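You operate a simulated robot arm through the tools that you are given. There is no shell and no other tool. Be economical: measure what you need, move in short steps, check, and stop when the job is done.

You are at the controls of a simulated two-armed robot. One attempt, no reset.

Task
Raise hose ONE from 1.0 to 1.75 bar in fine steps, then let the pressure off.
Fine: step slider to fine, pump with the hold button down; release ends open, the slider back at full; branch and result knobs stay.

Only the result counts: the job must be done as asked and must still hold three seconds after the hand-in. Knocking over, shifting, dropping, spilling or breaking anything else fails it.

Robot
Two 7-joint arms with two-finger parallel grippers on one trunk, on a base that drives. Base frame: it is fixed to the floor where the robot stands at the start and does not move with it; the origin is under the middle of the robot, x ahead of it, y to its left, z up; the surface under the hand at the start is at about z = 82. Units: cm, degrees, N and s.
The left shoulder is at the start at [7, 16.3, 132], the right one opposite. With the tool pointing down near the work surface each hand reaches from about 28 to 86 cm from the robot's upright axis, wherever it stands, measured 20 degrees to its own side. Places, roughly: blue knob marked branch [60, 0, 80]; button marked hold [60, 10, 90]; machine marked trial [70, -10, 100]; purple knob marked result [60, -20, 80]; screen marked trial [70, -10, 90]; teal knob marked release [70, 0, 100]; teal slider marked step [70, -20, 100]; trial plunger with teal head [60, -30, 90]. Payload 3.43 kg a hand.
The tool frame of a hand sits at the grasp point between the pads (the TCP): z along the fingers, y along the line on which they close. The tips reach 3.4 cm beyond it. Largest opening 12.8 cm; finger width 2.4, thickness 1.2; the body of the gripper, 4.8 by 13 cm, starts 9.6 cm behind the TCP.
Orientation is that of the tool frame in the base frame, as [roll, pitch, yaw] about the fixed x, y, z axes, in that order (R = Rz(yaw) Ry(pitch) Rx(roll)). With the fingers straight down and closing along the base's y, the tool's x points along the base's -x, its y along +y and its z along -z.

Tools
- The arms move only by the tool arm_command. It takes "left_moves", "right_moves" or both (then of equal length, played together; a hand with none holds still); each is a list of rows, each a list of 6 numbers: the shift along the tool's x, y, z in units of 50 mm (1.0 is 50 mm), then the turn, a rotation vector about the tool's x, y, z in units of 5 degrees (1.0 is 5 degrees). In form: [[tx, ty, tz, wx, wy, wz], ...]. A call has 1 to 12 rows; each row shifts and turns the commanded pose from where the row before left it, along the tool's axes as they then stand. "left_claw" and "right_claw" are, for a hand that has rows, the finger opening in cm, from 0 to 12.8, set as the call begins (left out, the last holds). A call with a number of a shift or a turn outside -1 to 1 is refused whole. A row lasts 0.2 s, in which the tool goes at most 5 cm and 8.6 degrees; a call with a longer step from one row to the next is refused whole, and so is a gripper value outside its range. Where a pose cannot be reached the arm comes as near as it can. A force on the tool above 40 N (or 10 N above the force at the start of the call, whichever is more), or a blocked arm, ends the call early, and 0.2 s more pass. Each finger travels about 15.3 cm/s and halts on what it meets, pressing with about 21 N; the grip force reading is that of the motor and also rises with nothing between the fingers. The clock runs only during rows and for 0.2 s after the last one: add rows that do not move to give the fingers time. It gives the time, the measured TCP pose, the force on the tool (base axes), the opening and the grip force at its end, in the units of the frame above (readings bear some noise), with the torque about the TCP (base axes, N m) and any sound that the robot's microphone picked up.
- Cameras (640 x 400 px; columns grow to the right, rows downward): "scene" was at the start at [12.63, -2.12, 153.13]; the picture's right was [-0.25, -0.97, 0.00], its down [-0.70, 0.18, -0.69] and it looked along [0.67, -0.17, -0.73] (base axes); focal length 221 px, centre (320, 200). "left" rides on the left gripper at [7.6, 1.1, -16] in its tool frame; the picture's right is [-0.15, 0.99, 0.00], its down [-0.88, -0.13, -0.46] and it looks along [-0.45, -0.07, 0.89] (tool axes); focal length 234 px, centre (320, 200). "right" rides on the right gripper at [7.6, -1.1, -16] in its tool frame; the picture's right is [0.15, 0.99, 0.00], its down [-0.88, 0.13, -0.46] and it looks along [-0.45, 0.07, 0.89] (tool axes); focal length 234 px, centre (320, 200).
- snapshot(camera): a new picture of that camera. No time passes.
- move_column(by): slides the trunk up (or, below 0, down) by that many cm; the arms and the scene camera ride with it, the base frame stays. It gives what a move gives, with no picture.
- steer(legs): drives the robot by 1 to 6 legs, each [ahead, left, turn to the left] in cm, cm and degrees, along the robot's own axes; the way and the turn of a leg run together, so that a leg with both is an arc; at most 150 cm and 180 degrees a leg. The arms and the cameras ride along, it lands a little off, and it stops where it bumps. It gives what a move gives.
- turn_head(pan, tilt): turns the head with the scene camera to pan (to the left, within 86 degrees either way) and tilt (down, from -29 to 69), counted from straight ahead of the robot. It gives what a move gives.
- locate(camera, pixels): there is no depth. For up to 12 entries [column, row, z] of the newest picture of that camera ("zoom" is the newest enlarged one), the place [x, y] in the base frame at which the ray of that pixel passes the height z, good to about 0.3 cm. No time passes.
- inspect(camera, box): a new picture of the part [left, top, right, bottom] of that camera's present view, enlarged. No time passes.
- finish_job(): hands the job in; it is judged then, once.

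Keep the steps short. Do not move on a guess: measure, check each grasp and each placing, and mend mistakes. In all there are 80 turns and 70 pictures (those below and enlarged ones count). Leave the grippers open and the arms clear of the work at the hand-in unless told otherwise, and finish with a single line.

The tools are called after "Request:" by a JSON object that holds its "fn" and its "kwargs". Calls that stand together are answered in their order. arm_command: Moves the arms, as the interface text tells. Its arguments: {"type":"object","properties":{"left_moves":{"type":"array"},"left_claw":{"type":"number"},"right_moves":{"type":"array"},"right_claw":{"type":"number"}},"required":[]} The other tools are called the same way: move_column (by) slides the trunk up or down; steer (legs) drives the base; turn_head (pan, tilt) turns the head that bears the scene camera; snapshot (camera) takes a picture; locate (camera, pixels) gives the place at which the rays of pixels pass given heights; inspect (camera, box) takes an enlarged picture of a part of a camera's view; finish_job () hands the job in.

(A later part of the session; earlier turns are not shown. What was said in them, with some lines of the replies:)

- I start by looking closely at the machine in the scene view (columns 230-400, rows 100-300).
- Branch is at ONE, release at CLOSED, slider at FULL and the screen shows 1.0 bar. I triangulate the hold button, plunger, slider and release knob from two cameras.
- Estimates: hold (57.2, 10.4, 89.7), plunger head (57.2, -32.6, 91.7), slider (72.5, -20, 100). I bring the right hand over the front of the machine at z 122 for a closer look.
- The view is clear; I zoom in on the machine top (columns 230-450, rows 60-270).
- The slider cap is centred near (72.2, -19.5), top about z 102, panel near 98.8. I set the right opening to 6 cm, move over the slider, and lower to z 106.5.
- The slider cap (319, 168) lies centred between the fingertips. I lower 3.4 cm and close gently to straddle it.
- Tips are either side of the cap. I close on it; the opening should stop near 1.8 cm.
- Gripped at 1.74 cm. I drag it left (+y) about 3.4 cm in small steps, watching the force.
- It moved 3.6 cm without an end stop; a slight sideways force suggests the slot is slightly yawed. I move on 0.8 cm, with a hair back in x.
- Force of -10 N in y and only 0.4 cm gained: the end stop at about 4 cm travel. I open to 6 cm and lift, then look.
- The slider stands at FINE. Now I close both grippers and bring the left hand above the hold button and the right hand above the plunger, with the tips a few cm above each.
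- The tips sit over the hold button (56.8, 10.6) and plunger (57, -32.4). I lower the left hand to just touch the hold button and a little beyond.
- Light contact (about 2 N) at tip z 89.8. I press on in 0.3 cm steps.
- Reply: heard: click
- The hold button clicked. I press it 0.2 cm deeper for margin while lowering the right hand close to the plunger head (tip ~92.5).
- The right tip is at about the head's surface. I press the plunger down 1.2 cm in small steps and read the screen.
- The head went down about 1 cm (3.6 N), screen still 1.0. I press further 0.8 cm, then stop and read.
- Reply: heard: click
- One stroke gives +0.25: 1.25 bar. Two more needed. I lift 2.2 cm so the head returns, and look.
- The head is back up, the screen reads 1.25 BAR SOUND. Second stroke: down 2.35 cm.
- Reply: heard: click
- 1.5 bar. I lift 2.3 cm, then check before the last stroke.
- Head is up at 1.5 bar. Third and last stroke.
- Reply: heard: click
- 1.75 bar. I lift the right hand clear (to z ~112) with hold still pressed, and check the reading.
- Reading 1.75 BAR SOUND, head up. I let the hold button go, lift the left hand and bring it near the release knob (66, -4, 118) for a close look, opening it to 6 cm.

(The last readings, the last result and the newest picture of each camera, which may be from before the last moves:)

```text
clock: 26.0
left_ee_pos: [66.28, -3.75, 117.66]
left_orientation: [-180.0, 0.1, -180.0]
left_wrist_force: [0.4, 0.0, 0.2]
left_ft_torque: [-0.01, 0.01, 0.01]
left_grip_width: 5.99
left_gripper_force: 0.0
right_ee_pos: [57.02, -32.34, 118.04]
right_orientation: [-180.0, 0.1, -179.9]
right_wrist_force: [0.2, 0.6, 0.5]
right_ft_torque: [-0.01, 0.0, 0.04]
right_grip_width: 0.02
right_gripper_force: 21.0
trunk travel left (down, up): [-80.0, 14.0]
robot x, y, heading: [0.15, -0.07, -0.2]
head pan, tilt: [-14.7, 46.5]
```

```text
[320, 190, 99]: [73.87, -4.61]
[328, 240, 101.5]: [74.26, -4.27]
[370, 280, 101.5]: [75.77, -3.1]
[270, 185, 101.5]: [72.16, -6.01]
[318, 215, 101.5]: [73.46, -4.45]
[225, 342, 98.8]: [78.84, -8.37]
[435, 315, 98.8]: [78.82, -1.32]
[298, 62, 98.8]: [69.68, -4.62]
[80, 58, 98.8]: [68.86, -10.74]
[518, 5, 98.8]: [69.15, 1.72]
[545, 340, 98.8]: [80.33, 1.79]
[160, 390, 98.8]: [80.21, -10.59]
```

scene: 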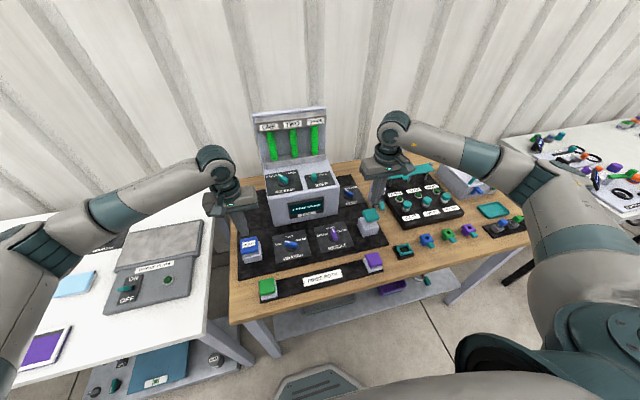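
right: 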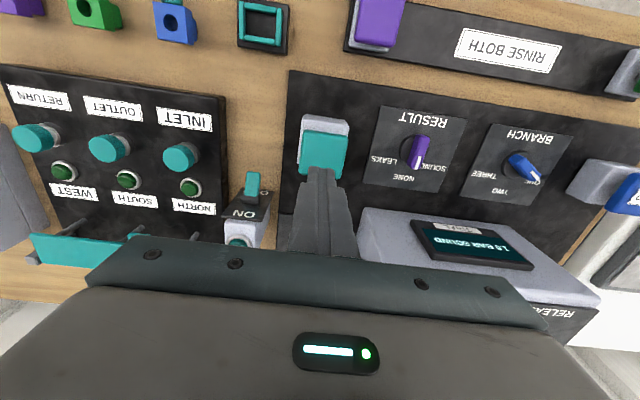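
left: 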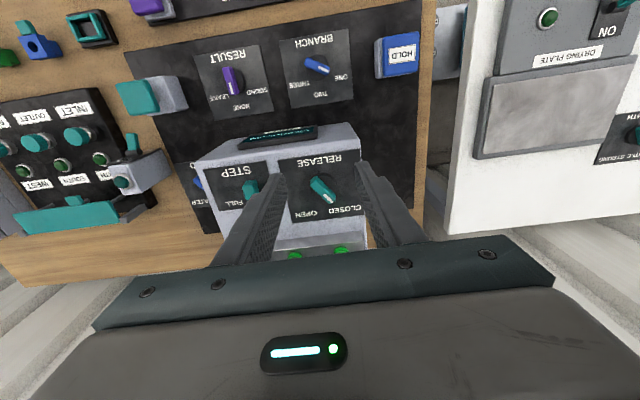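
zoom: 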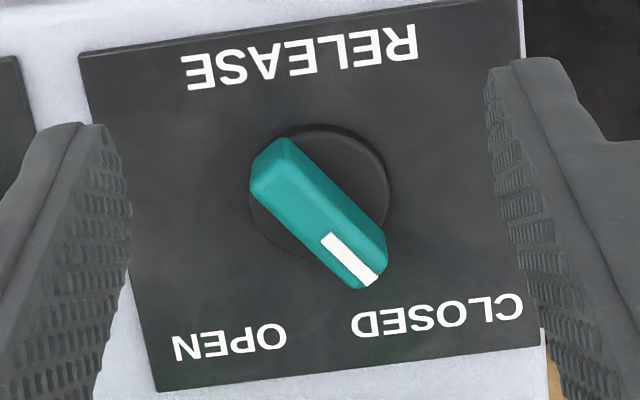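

Knob centre ≈ (73.6, -4.5), bar at about +38°, top about z 101.6; OPEN is at about -38°. Before turning the hand here I check the distance to the board behind (tray and header).

Request:
{"fn": "locate", "kwargs": {"camera": "scene", "pixels": [[266, 169.5, 98.8], [325.5, 161, 98.8], [258, 132.5, 112], [258, 132.5, 116], [256.5, 118.5, 116], [256.5, 118.5, 120], [252, 114, 124]]}}

Request:
{"fn": "locate", "kwargs": {"camera": "left", "pixels": [[295, 250, 102], [295, 250, 106], [330, 238, 102], [330, 238, 98.8]]}}

Request:
{"fn": "inspect", "kwargs": {"camera": "scene", "box": [230, 90, 350, 165]}}

```text
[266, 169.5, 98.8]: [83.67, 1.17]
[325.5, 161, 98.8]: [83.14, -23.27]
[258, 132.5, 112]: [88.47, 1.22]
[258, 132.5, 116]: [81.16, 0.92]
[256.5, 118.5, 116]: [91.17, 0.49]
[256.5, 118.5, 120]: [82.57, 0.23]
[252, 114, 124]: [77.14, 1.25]
```

```text
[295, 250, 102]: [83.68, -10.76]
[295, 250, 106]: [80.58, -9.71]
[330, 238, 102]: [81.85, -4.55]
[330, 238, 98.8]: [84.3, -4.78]
```

```text
5.33 times, centred on (290, 128) of scene
```

zoom: 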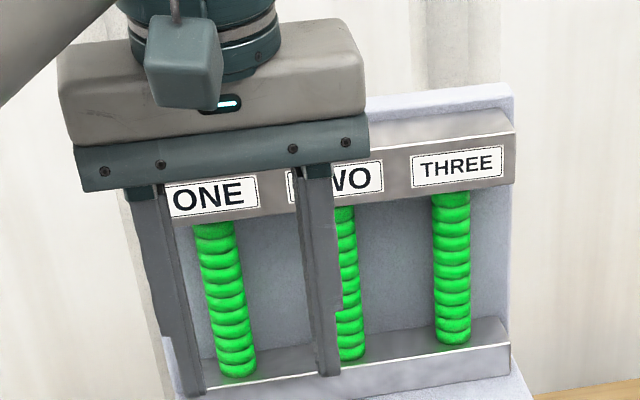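

The tray and header front are at x ≈ 83, so the turned gripper body (to x ≈ 79.5) clears. I move over the knob and yaw the hand by +38°, staying high.

Request:
{"fn": "arm_command", "kwargs": {"left_moves": [[-0.49, -0.05, 0, 0, 0, 0], [-0.49, -0.05, 0, 0, 0, 0], [-0.49, -0.05, 0, 0, 0, 0], [0, 0, 0, 0, 0, -0.95], [0, 0, 0, 0, 0, -0.95], [0, 0, 0, 0, 0, -0.95], [0, 0, 0, 0, 0, -0.95], [0, 0, 0, 0, 0, -0.95], [0, 0, 0, 0, 0, -0.95], [0, 0, 0, 0, 0, -0.95], [0, 0, 0, 0, 0, -0.95], [0, 0, 0, 0, 0, 0]]}}

Request:
{"fn": "snapshot", "kwargs": {"camera": "left"}}

```text
clock: 28.6
left_ee_pos: [73.57, -4.79, 117.28]
left_orientation: [179.9, 0.0, -141.9]
left_wrist_force: [0.3, 0.3, 0.3]
left_ft_torque: [0.0, 0.01, -0.02]
left_grip_width: 6.02
left_gripper_force: 0.1
right_ee_pos: [56.98, -32.41, 118.24]
right_orientation: [180.0, 0.0, -180.0]
right_wrist_force: [-0.1, -0.5, 0.7]
right_ft_torque: [-0.03, 0.0, 0.04]
right_grip_width: 0.0
right_gripper_force: 21.3
trunk travel left (down, up): [-80.0, 14.0]
robot x, y, heading: [0.1, -0.05, 0.2]
head pan, tilt: [-14.7, 46.5]
```

```text
31 pictures are left
```

left: 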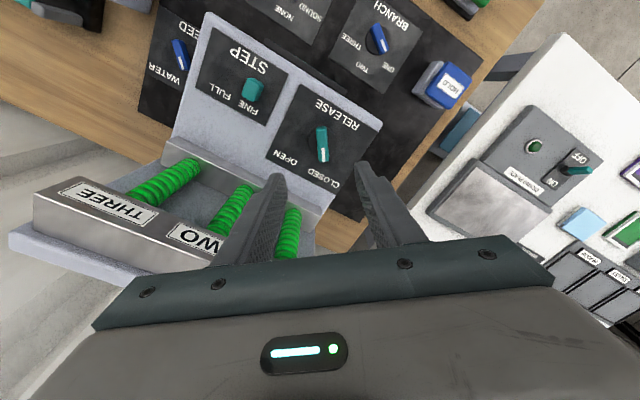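

The bar at (321, 145) looks aligned with the fingers. I lower to z ~107 and check.

Request:
{"fn": "arm_command", "kwargs": {"left_moves": [[0, 0, 0.7, 0, 0, 0], [0, 0, 0.7, 0, 0, 0], [0, 0, 0.68, 0, 0, 0], [0, 0, 0, 0, 0, 0]]}}

Request:
{"fn": "inspect", "kwargs": {"camera": "left", "box": [240, 110, 400, 210]}}

```text
clock: 29.6
left_ee_pos: [73.66, -4.78, 106.76]
left_orientation: [-180.0, 0.1, -142.0]
left_wrist_force: [0.0, 0.6, 1.0]
left_ft_torque: [-0.03, 0.02, -0.02]
left_grip_width: 6.0
left_gripper_force: 0.0
right_ee_pos: [57.08, -32.51, 118.17]
right_orientation: [-180.0, -0.1, 179.9]
right_wrist_force: [0.0, -0.5, 0.4]
right_ft_torque: [-0.02, 0.01, -0.03]
right_grip_width: 0.02
right_gripper_force: 21.2
trunk travel left (down, up): [-80.0, 14.0]
robot x, y, heading: [-0.13, 0.2, 0.0]
head pan, tilt: [-14.7, 46.5]
```

```text
4.00 times, centred on (320, 160) of left
```

zoom: 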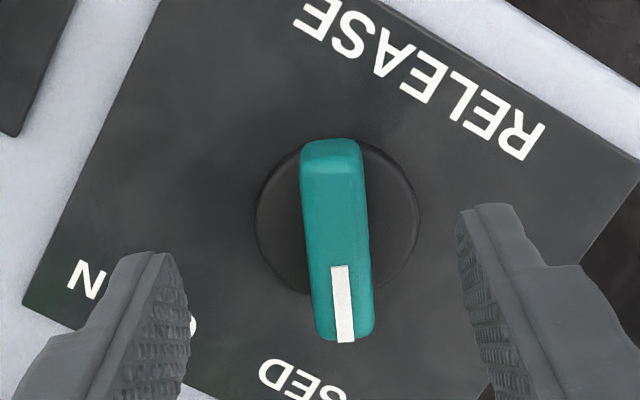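

Request:
{"fn": "locate", "kwargs": {"camera": "zoom", "pixels": [[337, 217, 99.5], [339, 268, 101.6], [346, 340, 101.6], [332, 168, 101.6], [338, 250, 101.6]]}}

```text
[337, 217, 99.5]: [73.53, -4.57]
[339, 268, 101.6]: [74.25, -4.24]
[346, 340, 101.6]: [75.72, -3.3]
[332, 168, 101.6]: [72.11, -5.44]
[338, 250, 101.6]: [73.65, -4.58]
```

The bar's direction measures about 32-35°, centre (73.6, -4.55). I trim yaw by 4° and position by 0.2 cm, lower to z 103.6, then close.

Request:
{"fn": "arm_command", "kwargs": {"left_moves": [[-0.02, 0.04, 0, 0, 0, 0.8], [0, 0, 0.3, 0, 0, 0], [0, 0, 0.32, 0, 0, 0], [0, 0, 0, 0, 0, 0]]}}

Request:
{"fn": "arm_command", "kwargs": {"left_moves": [[0, 0, 0, 0, 0, 0], [0, 0, 0, 0, 0, 0], [0, 0, 0, 0, 0, 0]], "left_claw": 1}}

Request:
{"fn": "inspect", "kwargs": {"camera": "left", "box": [240, 110, 400, 210]}}

```text
clock: 30.6
left_ee_pos: [73.56, -4.52, 103.78]
left_orientation: [179.9, 0.0, -145.9]
left_wrist_force: [0.6, 0.1, -0.4]
left_ft_torque: [0.0, -0.02, 0.02]
left_grip_width: 6.01
left_gripper_force: 0.1
right_ee_pos: [57.03, -32.49, 118.16]
right_orientation: [-179.9, 0.1, -179.9]
right_wrist_force: [0.2, -0.4, 0.4]
right_ft_torque: [0.0, 0.03, 0.01]
right_grip_width: 0.02
right_gripper_force: 20.7
trunk travel left (down, up): [-80.0, 14.0]
robot x, y, heading: [0.11, 0.13, -0.0]
head pan, tilt: [-14.7, 46.5]
```

```text
clock: 31.4
left_ee_pos: [73.43, -4.41, 103.81]
left_orientation: [-180.0, 0.0, -146.0]
left_wrist_force: [-6.4, 5.7, -2.7]
left_ft_torque: [0.37, -0.1, -0.01]
left_grip_width: 1.48
left_gripper_force: 44.9
right_ee_pos: [57.03, -32.35, 118.14]
right_orientation: [-180.0, -0.1, 179.9]
right_wrist_force: [0.3, 0.7, 0.3]
right_ft_torque: [0.0, 0.02, 0.01]
right_grip_width: 0.01
right_gripper_force: 20.8
trunk travel left (down, up): [-80.0, 14.0]
robot x, y, heading: [0.19, 0.3, 0.0]
head pan, tilt: [-14.7, 46.5]
```

```text
4.00 times, centred on (320, 160) of left
```

zoom: 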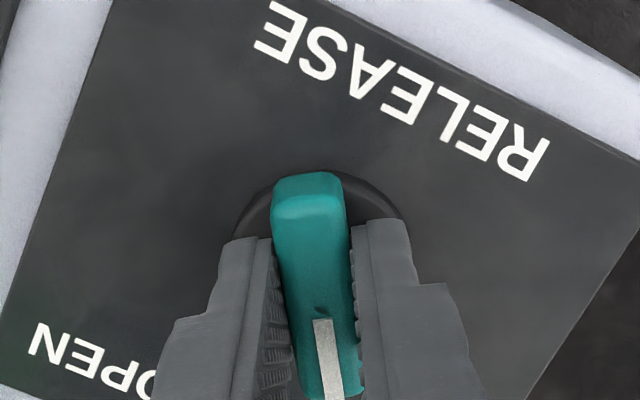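

Gripped at 1.48 cm with a small side force; I trim 0.2 cm along tool y and turn 30° clockwise first.

Request:
{"fn": "arm_command", "kwargs": {"left_moves": [[0, 0.03, 0, 0, 0, 0], [0, 0, 0, 0, 0, 1], [0, 0, 0, 0, 0, 1], [0, 0, 0, 0, 0, 1], [0, 0, 0, 0, 0, 1], [0, 0, 0, 0, 0, 1], [0, 0, 0, 0, 0, 1], [0, 0, 0, 0, 0, 0]]}}

Request:
{"fn": "inspect", "kwargs": {"camera": "left", "box": [240, 110, 400, 210]}}

```text
clock: 33.2
left_ee_pos: [73.29, -4.4, 103.74]
left_orientation: [179.9, 0.0, -175.9]
left_wrist_force: [5.1, 3.1, -0.3]
left_ft_torque: [0.19, 1.0, -0.02]
left_grip_width: 1.49
left_gripper_force: 45.0
right_ee_pos: [57.03, -32.53, 118.05]
right_orientation: [-180.0, 0.0, -180.0]
right_wrist_force: [-0.6, -0.2, 0.9]
right_ft_torque: [-0.01, -0.04, -0.01]
right_grip_width: 0.01
right_gripper_force: 21.1
trunk travel left (down, up): [-80.0, 14.0]
robot x, y, heading: [0.1, 0.26, 0.4]
head pan, tilt: [-14.7, 46.5]
```

```text
4.00 times, centred on (320, 160) of left
```

zoom: 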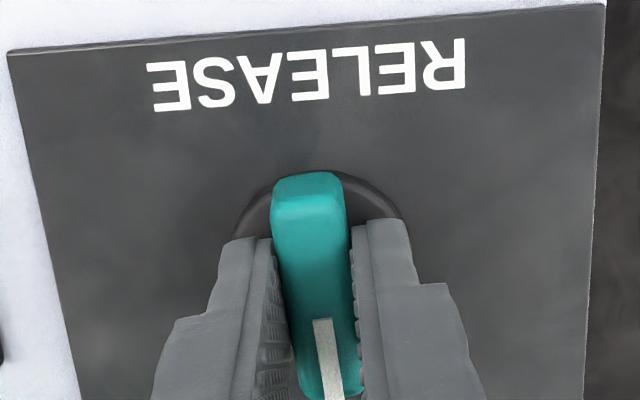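

The knob turns with the hand (the bar now at about 0°). I turn another 35° clockwise.

Request:
{"fn": "arm_command", "kwargs": {"left_moves": [[0, 0, 0, 0, 0, 1], [0, 0, 0, 0, 0, 1], [0, 0, 0, 0, 0, 1], [0, 0, 0, 0, 0, 1], [0, 0, 0, 0, 0, 1], [0, 0, 0, 0, 0, 1], [0, 0, 0, 0, 0, 1], [0, 0, 0, 0, 0, 0]]}}

Request:
{"fn": "inspect", "kwargs": {"camera": "scene", "box": [250, 145, 350, 212]}}

```text
clock: 35.0
left_ee_pos: [73.41, -4.37, 103.64]
left_orientation: [-180.0, -0.1, 149.1]
left_wrist_force: [2.6, 5.5, -10.7]
left_ft_torque: [-0.42, -1.33, 0.03]
left_grip_width: 1.48
left_gripper_force: 44.9
right_ee_pos: [57.11, -32.3, 118.0]
right_orientation: [180.0, -0.1, -180.0]
right_wrist_force: [0.6, -0.7, -0.6]
right_ft_torque: [0.02, 0.03, 0.0]
right_grip_width: 0.0
right_gripper_force: 20.8
trunk travel left (down, up): [-80.0, 14.0]
robot x, y, heading: [0.26, 0.24, 0.0]
head pan, tilt: [-14.7, 46.5]
```

```text
5.97 times, centred on (300, 178) of scene
```

zoom: 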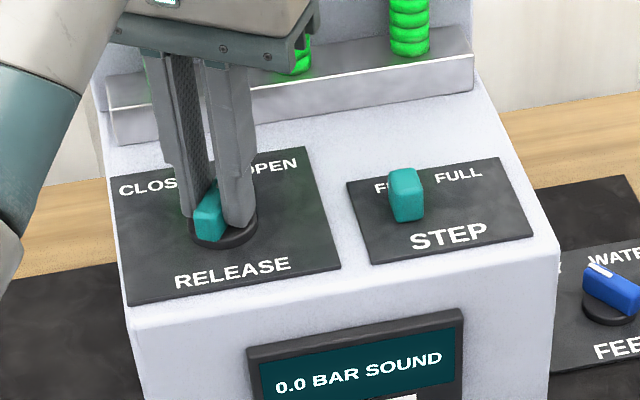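

Pressure reads 0.0. The bar is at about -31°; I add 5° to seat it, then open and lift.

Request:
{"fn": "arm_command", "kwargs": {"left_moves": [[0, 0, 0, 0, 0, 1], [0, 0, 0, 0, 0, 0]]}}

Request:
{"fn": "arm_command", "kwargs": {"left_moves": [[0, 0, 0, 0, 0, 0], [0, 0, 0, 0, 0, 0], [0, 0, -0.6, 0, 0, 0], [0, 0, -0.8, 0, 0, 0], [0, 0, -0.8, 0, 0, 0], [0, 0, -0.8, 0, 0, 0], [0, 0, 0, 0, 0, 0]], "left_claw": 5}}

Request:
{"fn": "inspect", "kwargs": {"camera": "scene", "box": [250, 145, 350, 212]}}

```text
clock: 35.6
left_ee_pos: [73.43, -4.35, 103.61]
left_orientation: [-179.9, -0.2, 144.2]
left_wrist_force: [-0.1, 4.2, -11.4]
left_ft_torque: [0.55, -0.22, 1.26]
left_grip_width: 1.46
left_gripper_force: 45.2
right_ee_pos: [57.24, -32.4, 118.11]
right_orientation: [180.0, -0.1, -179.9]
right_wrist_force: [-0.5, -0.1, 0.9]
right_ft_torque: [0.03, 0.02, -0.01]
right_grip_width: 0.02
right_gripper_force: 20.9
trunk travel left (down, up): [-80.0, 14.0]
robot x, y, heading: [0.11, 0.01, 0.0]
head pan, tilt: [-14.7, 46.5]
```

```text
clock: 37.2
left_ee_pos: [73.4, -4.21, 118.81]
left_orientation: [-179.9, -0.1, 144.1]
left_wrist_force: [0.4, 0.0, -0.2]
left_ft_torque: [0.0, 0.02, -0.01]
left_grip_width: 5.0
left_gripper_force: 0.1
right_ee_pos: [57.07, -32.51, 118.19]
right_orientation: [-179.9, 0.0, -180.0]
right_wrist_force: [0.1, 0.5, -0.2]
right_ft_torque: [-0.02, -0.02, -0.01]
right_grip_width: 0.01
right_gripper_force: 20.6
trunk travel left (down, up): [-80.0, 14.0]
robot x, y, heading: [0.08, 0.01, 0.0]
head pan, tilt: [-14.7, 46.5]
```

```text
5.97 times, centred on (300, 178) of scene
```

zoom: 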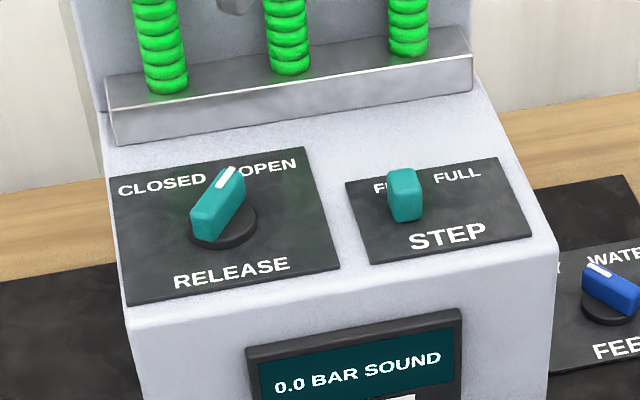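

Release is at OPEN (end stop felt, 0.0 bar). I turn the left hand back straight and retreat it to about (58, 14, 122).

Request:
{"fn": "arm_command", "kwargs": {"left_moves": [[0, 0, 0, 0, 0, -0.9], [0, 0, 0, 0, 0, -0.9], [0, 0, 0, 0, 0, -0.9], [0, 0, 0, 0, 0, -0.9], [0, 0, 0, 0, 0, -0.9], [0, 0, 0, 0, 0, -0.9], [0, 0, 0, 0, 0, -0.9], [0, 0, 0, 0, 0, -0.9], [0.5, 0.6, -0.3, 0, 0, 0], [0.5, 0.8, -0.3, 0, 0, 0], [0.5, 0.8, -0.3, 0, 0, 0], [0.5, 0.8, -0.3, 0, 0, 0]], "left_claw": 12}}

Request:
{"fn": "arm_command", "kwargs": {"left_moves": [[0.3, 0.6, 0, 0, 0, 0], [0, 0, 0, 0, 0, 0], [0, 0, 0, 0, 0, 0], [0, 0, 0, 0, 0, 0], [0, 0, 0, 0, 0, 0]], "right_moves": [[-0.6, 0.7, 0, 0, 0, 0], [-0.6, 0.7, 0, 0, 0, 0], [-0.6, 0.7, 0, 0, 0, 0], [-0.6, 0.7, 0, 0, 0, 0], [-0.58, 0.66, 0, 0, 0, 0]], "right_claw": 6}}

```text
clock: 39.8
left_ee_pos: [63.28, 10.97, 124.46]
left_orientation: [-179.8, 0.0, -180.0]
left_wrist_force: [-0.6, 0.8, -0.1]
left_ft_torque: [-0.03, 0.01, -0.01]
left_grip_width: 12.0
left_gripper_force: 0.0
right_ee_pos: [57.01, -32.11, 118.32]
right_orientation: [-179.9, 0.0, 180.0]
right_wrist_force: [-0.2, 0.5, 0.1]
right_ft_torque: [-0.02, -0.01, 0.0]
right_grip_width: 0.0
right_gripper_force: 20.7
trunk travel left (down, up): [-80.0, 14.0]
robot x, y, heading: [0.12, -0.1, 0.1]
head pan, tilt: [-14.7, 46.5]
```

```text
clock: 41.0
left_ee_pos: [62.09, 13.88, 124.19]
left_orientation: [-179.8, 0.0, -179.9]
left_wrist_force: [-0.3, 1.5, -0.6]
left_ft_torque: [-0.02, -0.02, 0.0]
left_grip_width: 11.99
left_gripper_force: 0.1
right_ee_pos: [72.07, -14.68, 118.04]
right_orientation: [-179.8, -0.1, -180.0]
right_wrist_force: [0.1, 0.0, -0.2]
right_ft_torque: [-0.04, 0.01, 0.0]
right_grip_width: 6.0
right_gripper_force: 0.1
trunk travel left (down, up): [-80.0, 14.0]
robot x, y, heading: [0.16, 0.06, 0.0]
head pan, tilt: [-14.7, 46.5]
```

The right hand is above the slider. I trim to y -15.3 and lower to z 103.5 (fingers 5 cm apart).

Request:
{"fn": "arm_command", "kwargs": {"right_moves": [[0, -0.12, 0.4, 0, 0, 0], [0, 0, 0.7, 0, 0, 0], [0, 0, 0.7, 0, 0, 0], [0, 0, 0.6, 0, 0, 0], [0, 0, 0.5, 0, 0, 0], [0, 0, 0, 0, 0, 0]], "right_claw": 5}}

Request:
{"fn": "inspect", "kwargs": {"camera": "right", "box": [240, 110, 400, 210]}}

```text
clock: 42.4
left_ee_pos: [61.95, 13.63, 124.31]
left_orientation: [180.0, 0.0, -180.0]
left_wrist_force: [0.1, 0.6, -0.2]
left_ft_torque: [-0.01, -0.01, -0.02]
left_grip_width: 12.0
left_gripper_force: 0.2
right_ee_pos: [71.88, -15.7, 103.66]
right_orientation: [180.0, 0.0, -180.0]
right_wrist_force: [-0.1, 0.2, 0.2]
right_ft_torque: [-0.02, -0.02, 0.01]
right_grip_width: 4.99
right_gripper_force: 0.1
trunk travel left (down, up): [-80.0, 14.0]
robot x, y, heading: [0.25, -0.2, -0.1]
head pan, tilt: [-14.7, 46.5]
```

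```text
4.00 times, centred on (320, 160) of right
```

zoom: 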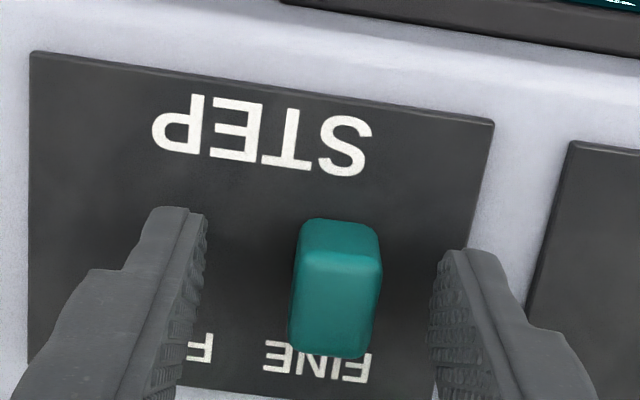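

The cap is between the fingers; I trim +0.25 cm in y and close on it.

Request:
{"fn": "arm_command", "kwargs": {"right_moves": [[0, 0.05, 0, 0, 0, 0], [0, 0, 0, 0, 0, 0], [0, 0, 0, 0, 0, 0]], "right_claw": 1.2}}

Request:
{"fn": "arm_command", "kwargs": {"right_moves": [[0, -0.17, 0, 0, 0, 0], [0, -0.17, 0, 0, 0, 0], [0, -0.17, 0, 0, 0, 0], [0, -0.17, 0, 0, 0, 0], [0, -0.08, 0, 0, 0, 0], [0, -0.06, 0, 0, 0, 0], [0, 0, 0, 0, 0, 0]]}}

Request:
{"fn": "inspect", "kwargs": {"camera": "scene", "box": [250, 145, 350, 212]}}

```text
clock: 43.2
left_ee_pos: [61.99, 13.7, 124.36]
left_orientation: [180.0, 0.0, -179.9]
left_wrist_force: [-0.7, -0.2, 0.9]
left_ft_torque: [0.02, -0.03, 0.0]
left_grip_width: 12.01
left_gripper_force: 0.0
right_ee_pos: [71.75, -15.49, 103.74]
right_orientation: [-179.9, -0.1, 180.0]
right_wrist_force: [0.1, 0.5, 2.9]
right_ft_torque: [0.0, 0.67, 0.0]
right_grip_width: 1.77
right_gripper_force: 45.4
trunk travel left (down, up): [-80.0, 14.0]
robot x, y, heading: [-0.45, 0.49, -0.0]
head pan, tilt: [-14.7, 46.5]
```

```text
clock: 44.8
left_ee_pos: [62.09, 13.95, 124.27]
left_orientation: [-179.8, 0.0, -179.9]
left_wrist_force: [-0.1, 0.6, -0.4]
left_ft_torque: [-0.02, -0.02, -0.01]
left_grip_width: 12.02
left_gripper_force: 0.1
right_ee_pos: [71.9, -19.32, 103.69]
right_orientation: [179.9, 0.0, -179.8]
right_wrist_force: [-0.1, 14.8, -6.7]
right_ft_torque: [0.49, -1.23, -0.2]
right_grip_width: 1.77
right_gripper_force: 44.9
trunk travel left (down, up): [-80.0, 14.0]
robot x, y, heading: [-0.12, 0.19, 0.0]
head pan, tilt: [-14.7, 46.5]
```

```text
5.97 times, centred on (300, 178) of scene
```

zoom: 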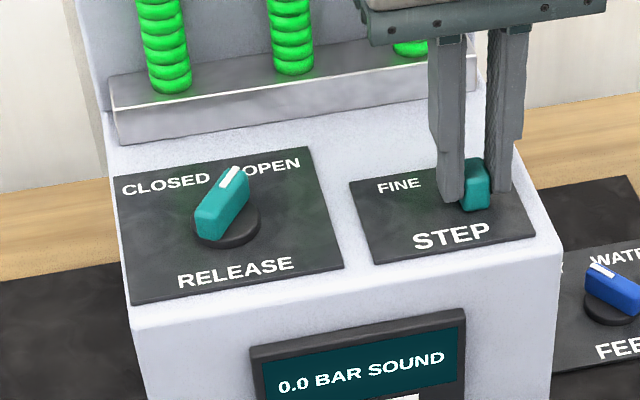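

The slider is at the FULL end stop (14.8 N). I open, lift, and retreat the right hand towards the robot.

Request:
{"fn": "arm_command", "kwargs": {"right_moves": [[0, 0.02, 0, 0, 0, 0], [0, 0, 0, 0, 0, 0], [0, 0, -0.6, 0, 0, 0], [0, 0, -0.8, 0, 0, 0], [0, 0, -0.8, 0, 0, 0], [0, 0, -0.8, 0, 0, 0], [0, 0, -0.8, 0, 0, 0], [0.8, 0, -0.3, 0, 0, 0], [0.8, 0, -0.3, 0, 0, 0], [0.8, 0, -0.3, 0, 0, 0], [0.8, 0, -0.3, 0, 0, 0], [0.8, -0.2, 0, 0, 0, 0]], "right_claw": 5}}

Request:
{"fn": "arm_command", "kwargs": {"left_moves": [[0.3, 0.5, -0.5, 0, 0, 0], [0.3, 0.5, -0.5, 0, 0, 0], [0, 0, 0, 0, 0, 0], [0, 0, 0, 0, 0, 0]], "right_moves": [[0.5, -0.3, 0, 0, 0, 0], [0.5, -0.3, 0, 0, 0, 0], [0, 0, 0, 0, 0, 0], [0, 0, 0, 0, 0, 0]], "left_claw": 12, "right_claw": 12}}

Request:
{"fn": "snapshot", "kwargs": {"camera": "scene"}}

Request:
{"fn": "inspect", "kwargs": {"camera": "scene", "box": [230, 150, 400, 256]}}

```text
clock: 47.4
left_ee_pos: [61.86, 13.52, 124.43]
left_orientation: [-180.0, 0.2, -179.9]
left_wrist_force: [-0.2, 0.2, 0.0]
left_ft_torque: [0.02, -0.04, -0.01]
left_grip_width: 12.0
left_gripper_force: 0.1
right_ee_pos: [51.54, -20.61, 128.63]
right_orientation: [-179.9, 0.1, -180.0]
right_wrist_force: [-0.2, -0.6, -0.6]
right_ft_torque: [0.02, -0.01, 0.0]
right_grip_width: 5.01
right_gripper_force: 0.1
trunk travel left (down, up): [-80.0, 14.0]
robot x, y, heading: [-0.45, -0.07, 0.1]
head pan, tilt: [-14.7, 46.5]
```

```text
clock: 48.4
left_ee_pos: [58.84, 18.89, 129.41]
left_orientation: [-179.9, 0.0, -179.9]
left_wrist_force: [0.1, 0.9, 0.2]
left_ft_torque: [-0.02, 0.03, -0.03]
left_grip_width: 12.01
left_gripper_force: 0.1
right_ee_pos: [46.71, -23.58, 128.53]
right_orientation: [179.9, 0.1, 179.9]
right_wrist_force: [0.1, -0.2, -0.3]
right_ft_torque: [0.03, -0.04, -0.01]
right_grip_width: 12.03
right_gripper_force: 0.0
trunk travel left (down, up): [-80.0, 14.0]
robot x, y, heading: [-0.13, -0.2, -0.1]
head pan, tilt: [-14.7, 46.5]
```

```text
23 pictures are left
```

scene: 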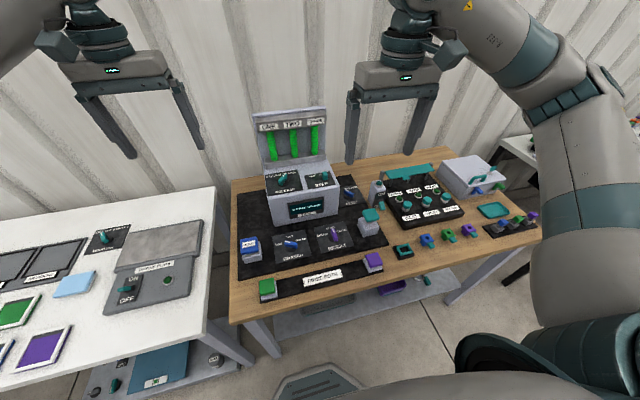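

```text
3.76 times, centred on (315, 203) of scene
```

zoom: 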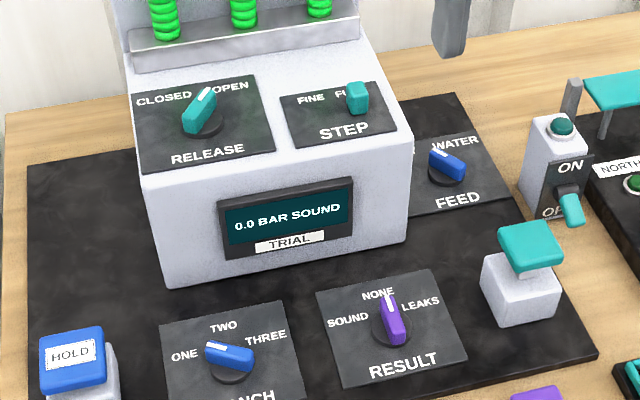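

Release is at OPEN, the slider at FULL, and the screen reads 0.0 bar. Branch and result are unchanged, the arms are clear and the grippers open, so I hand in.

Request:
{"fn": "finish_job", "kwargs": {}}

```text
The job is handed in.
```

Hose ONE was raised from 1.0 to 1.75 bar in three fine strokes with hold pressed, then let off to 0.0 bar; release is open, the slider is back at full, and branch and result are unchanged.
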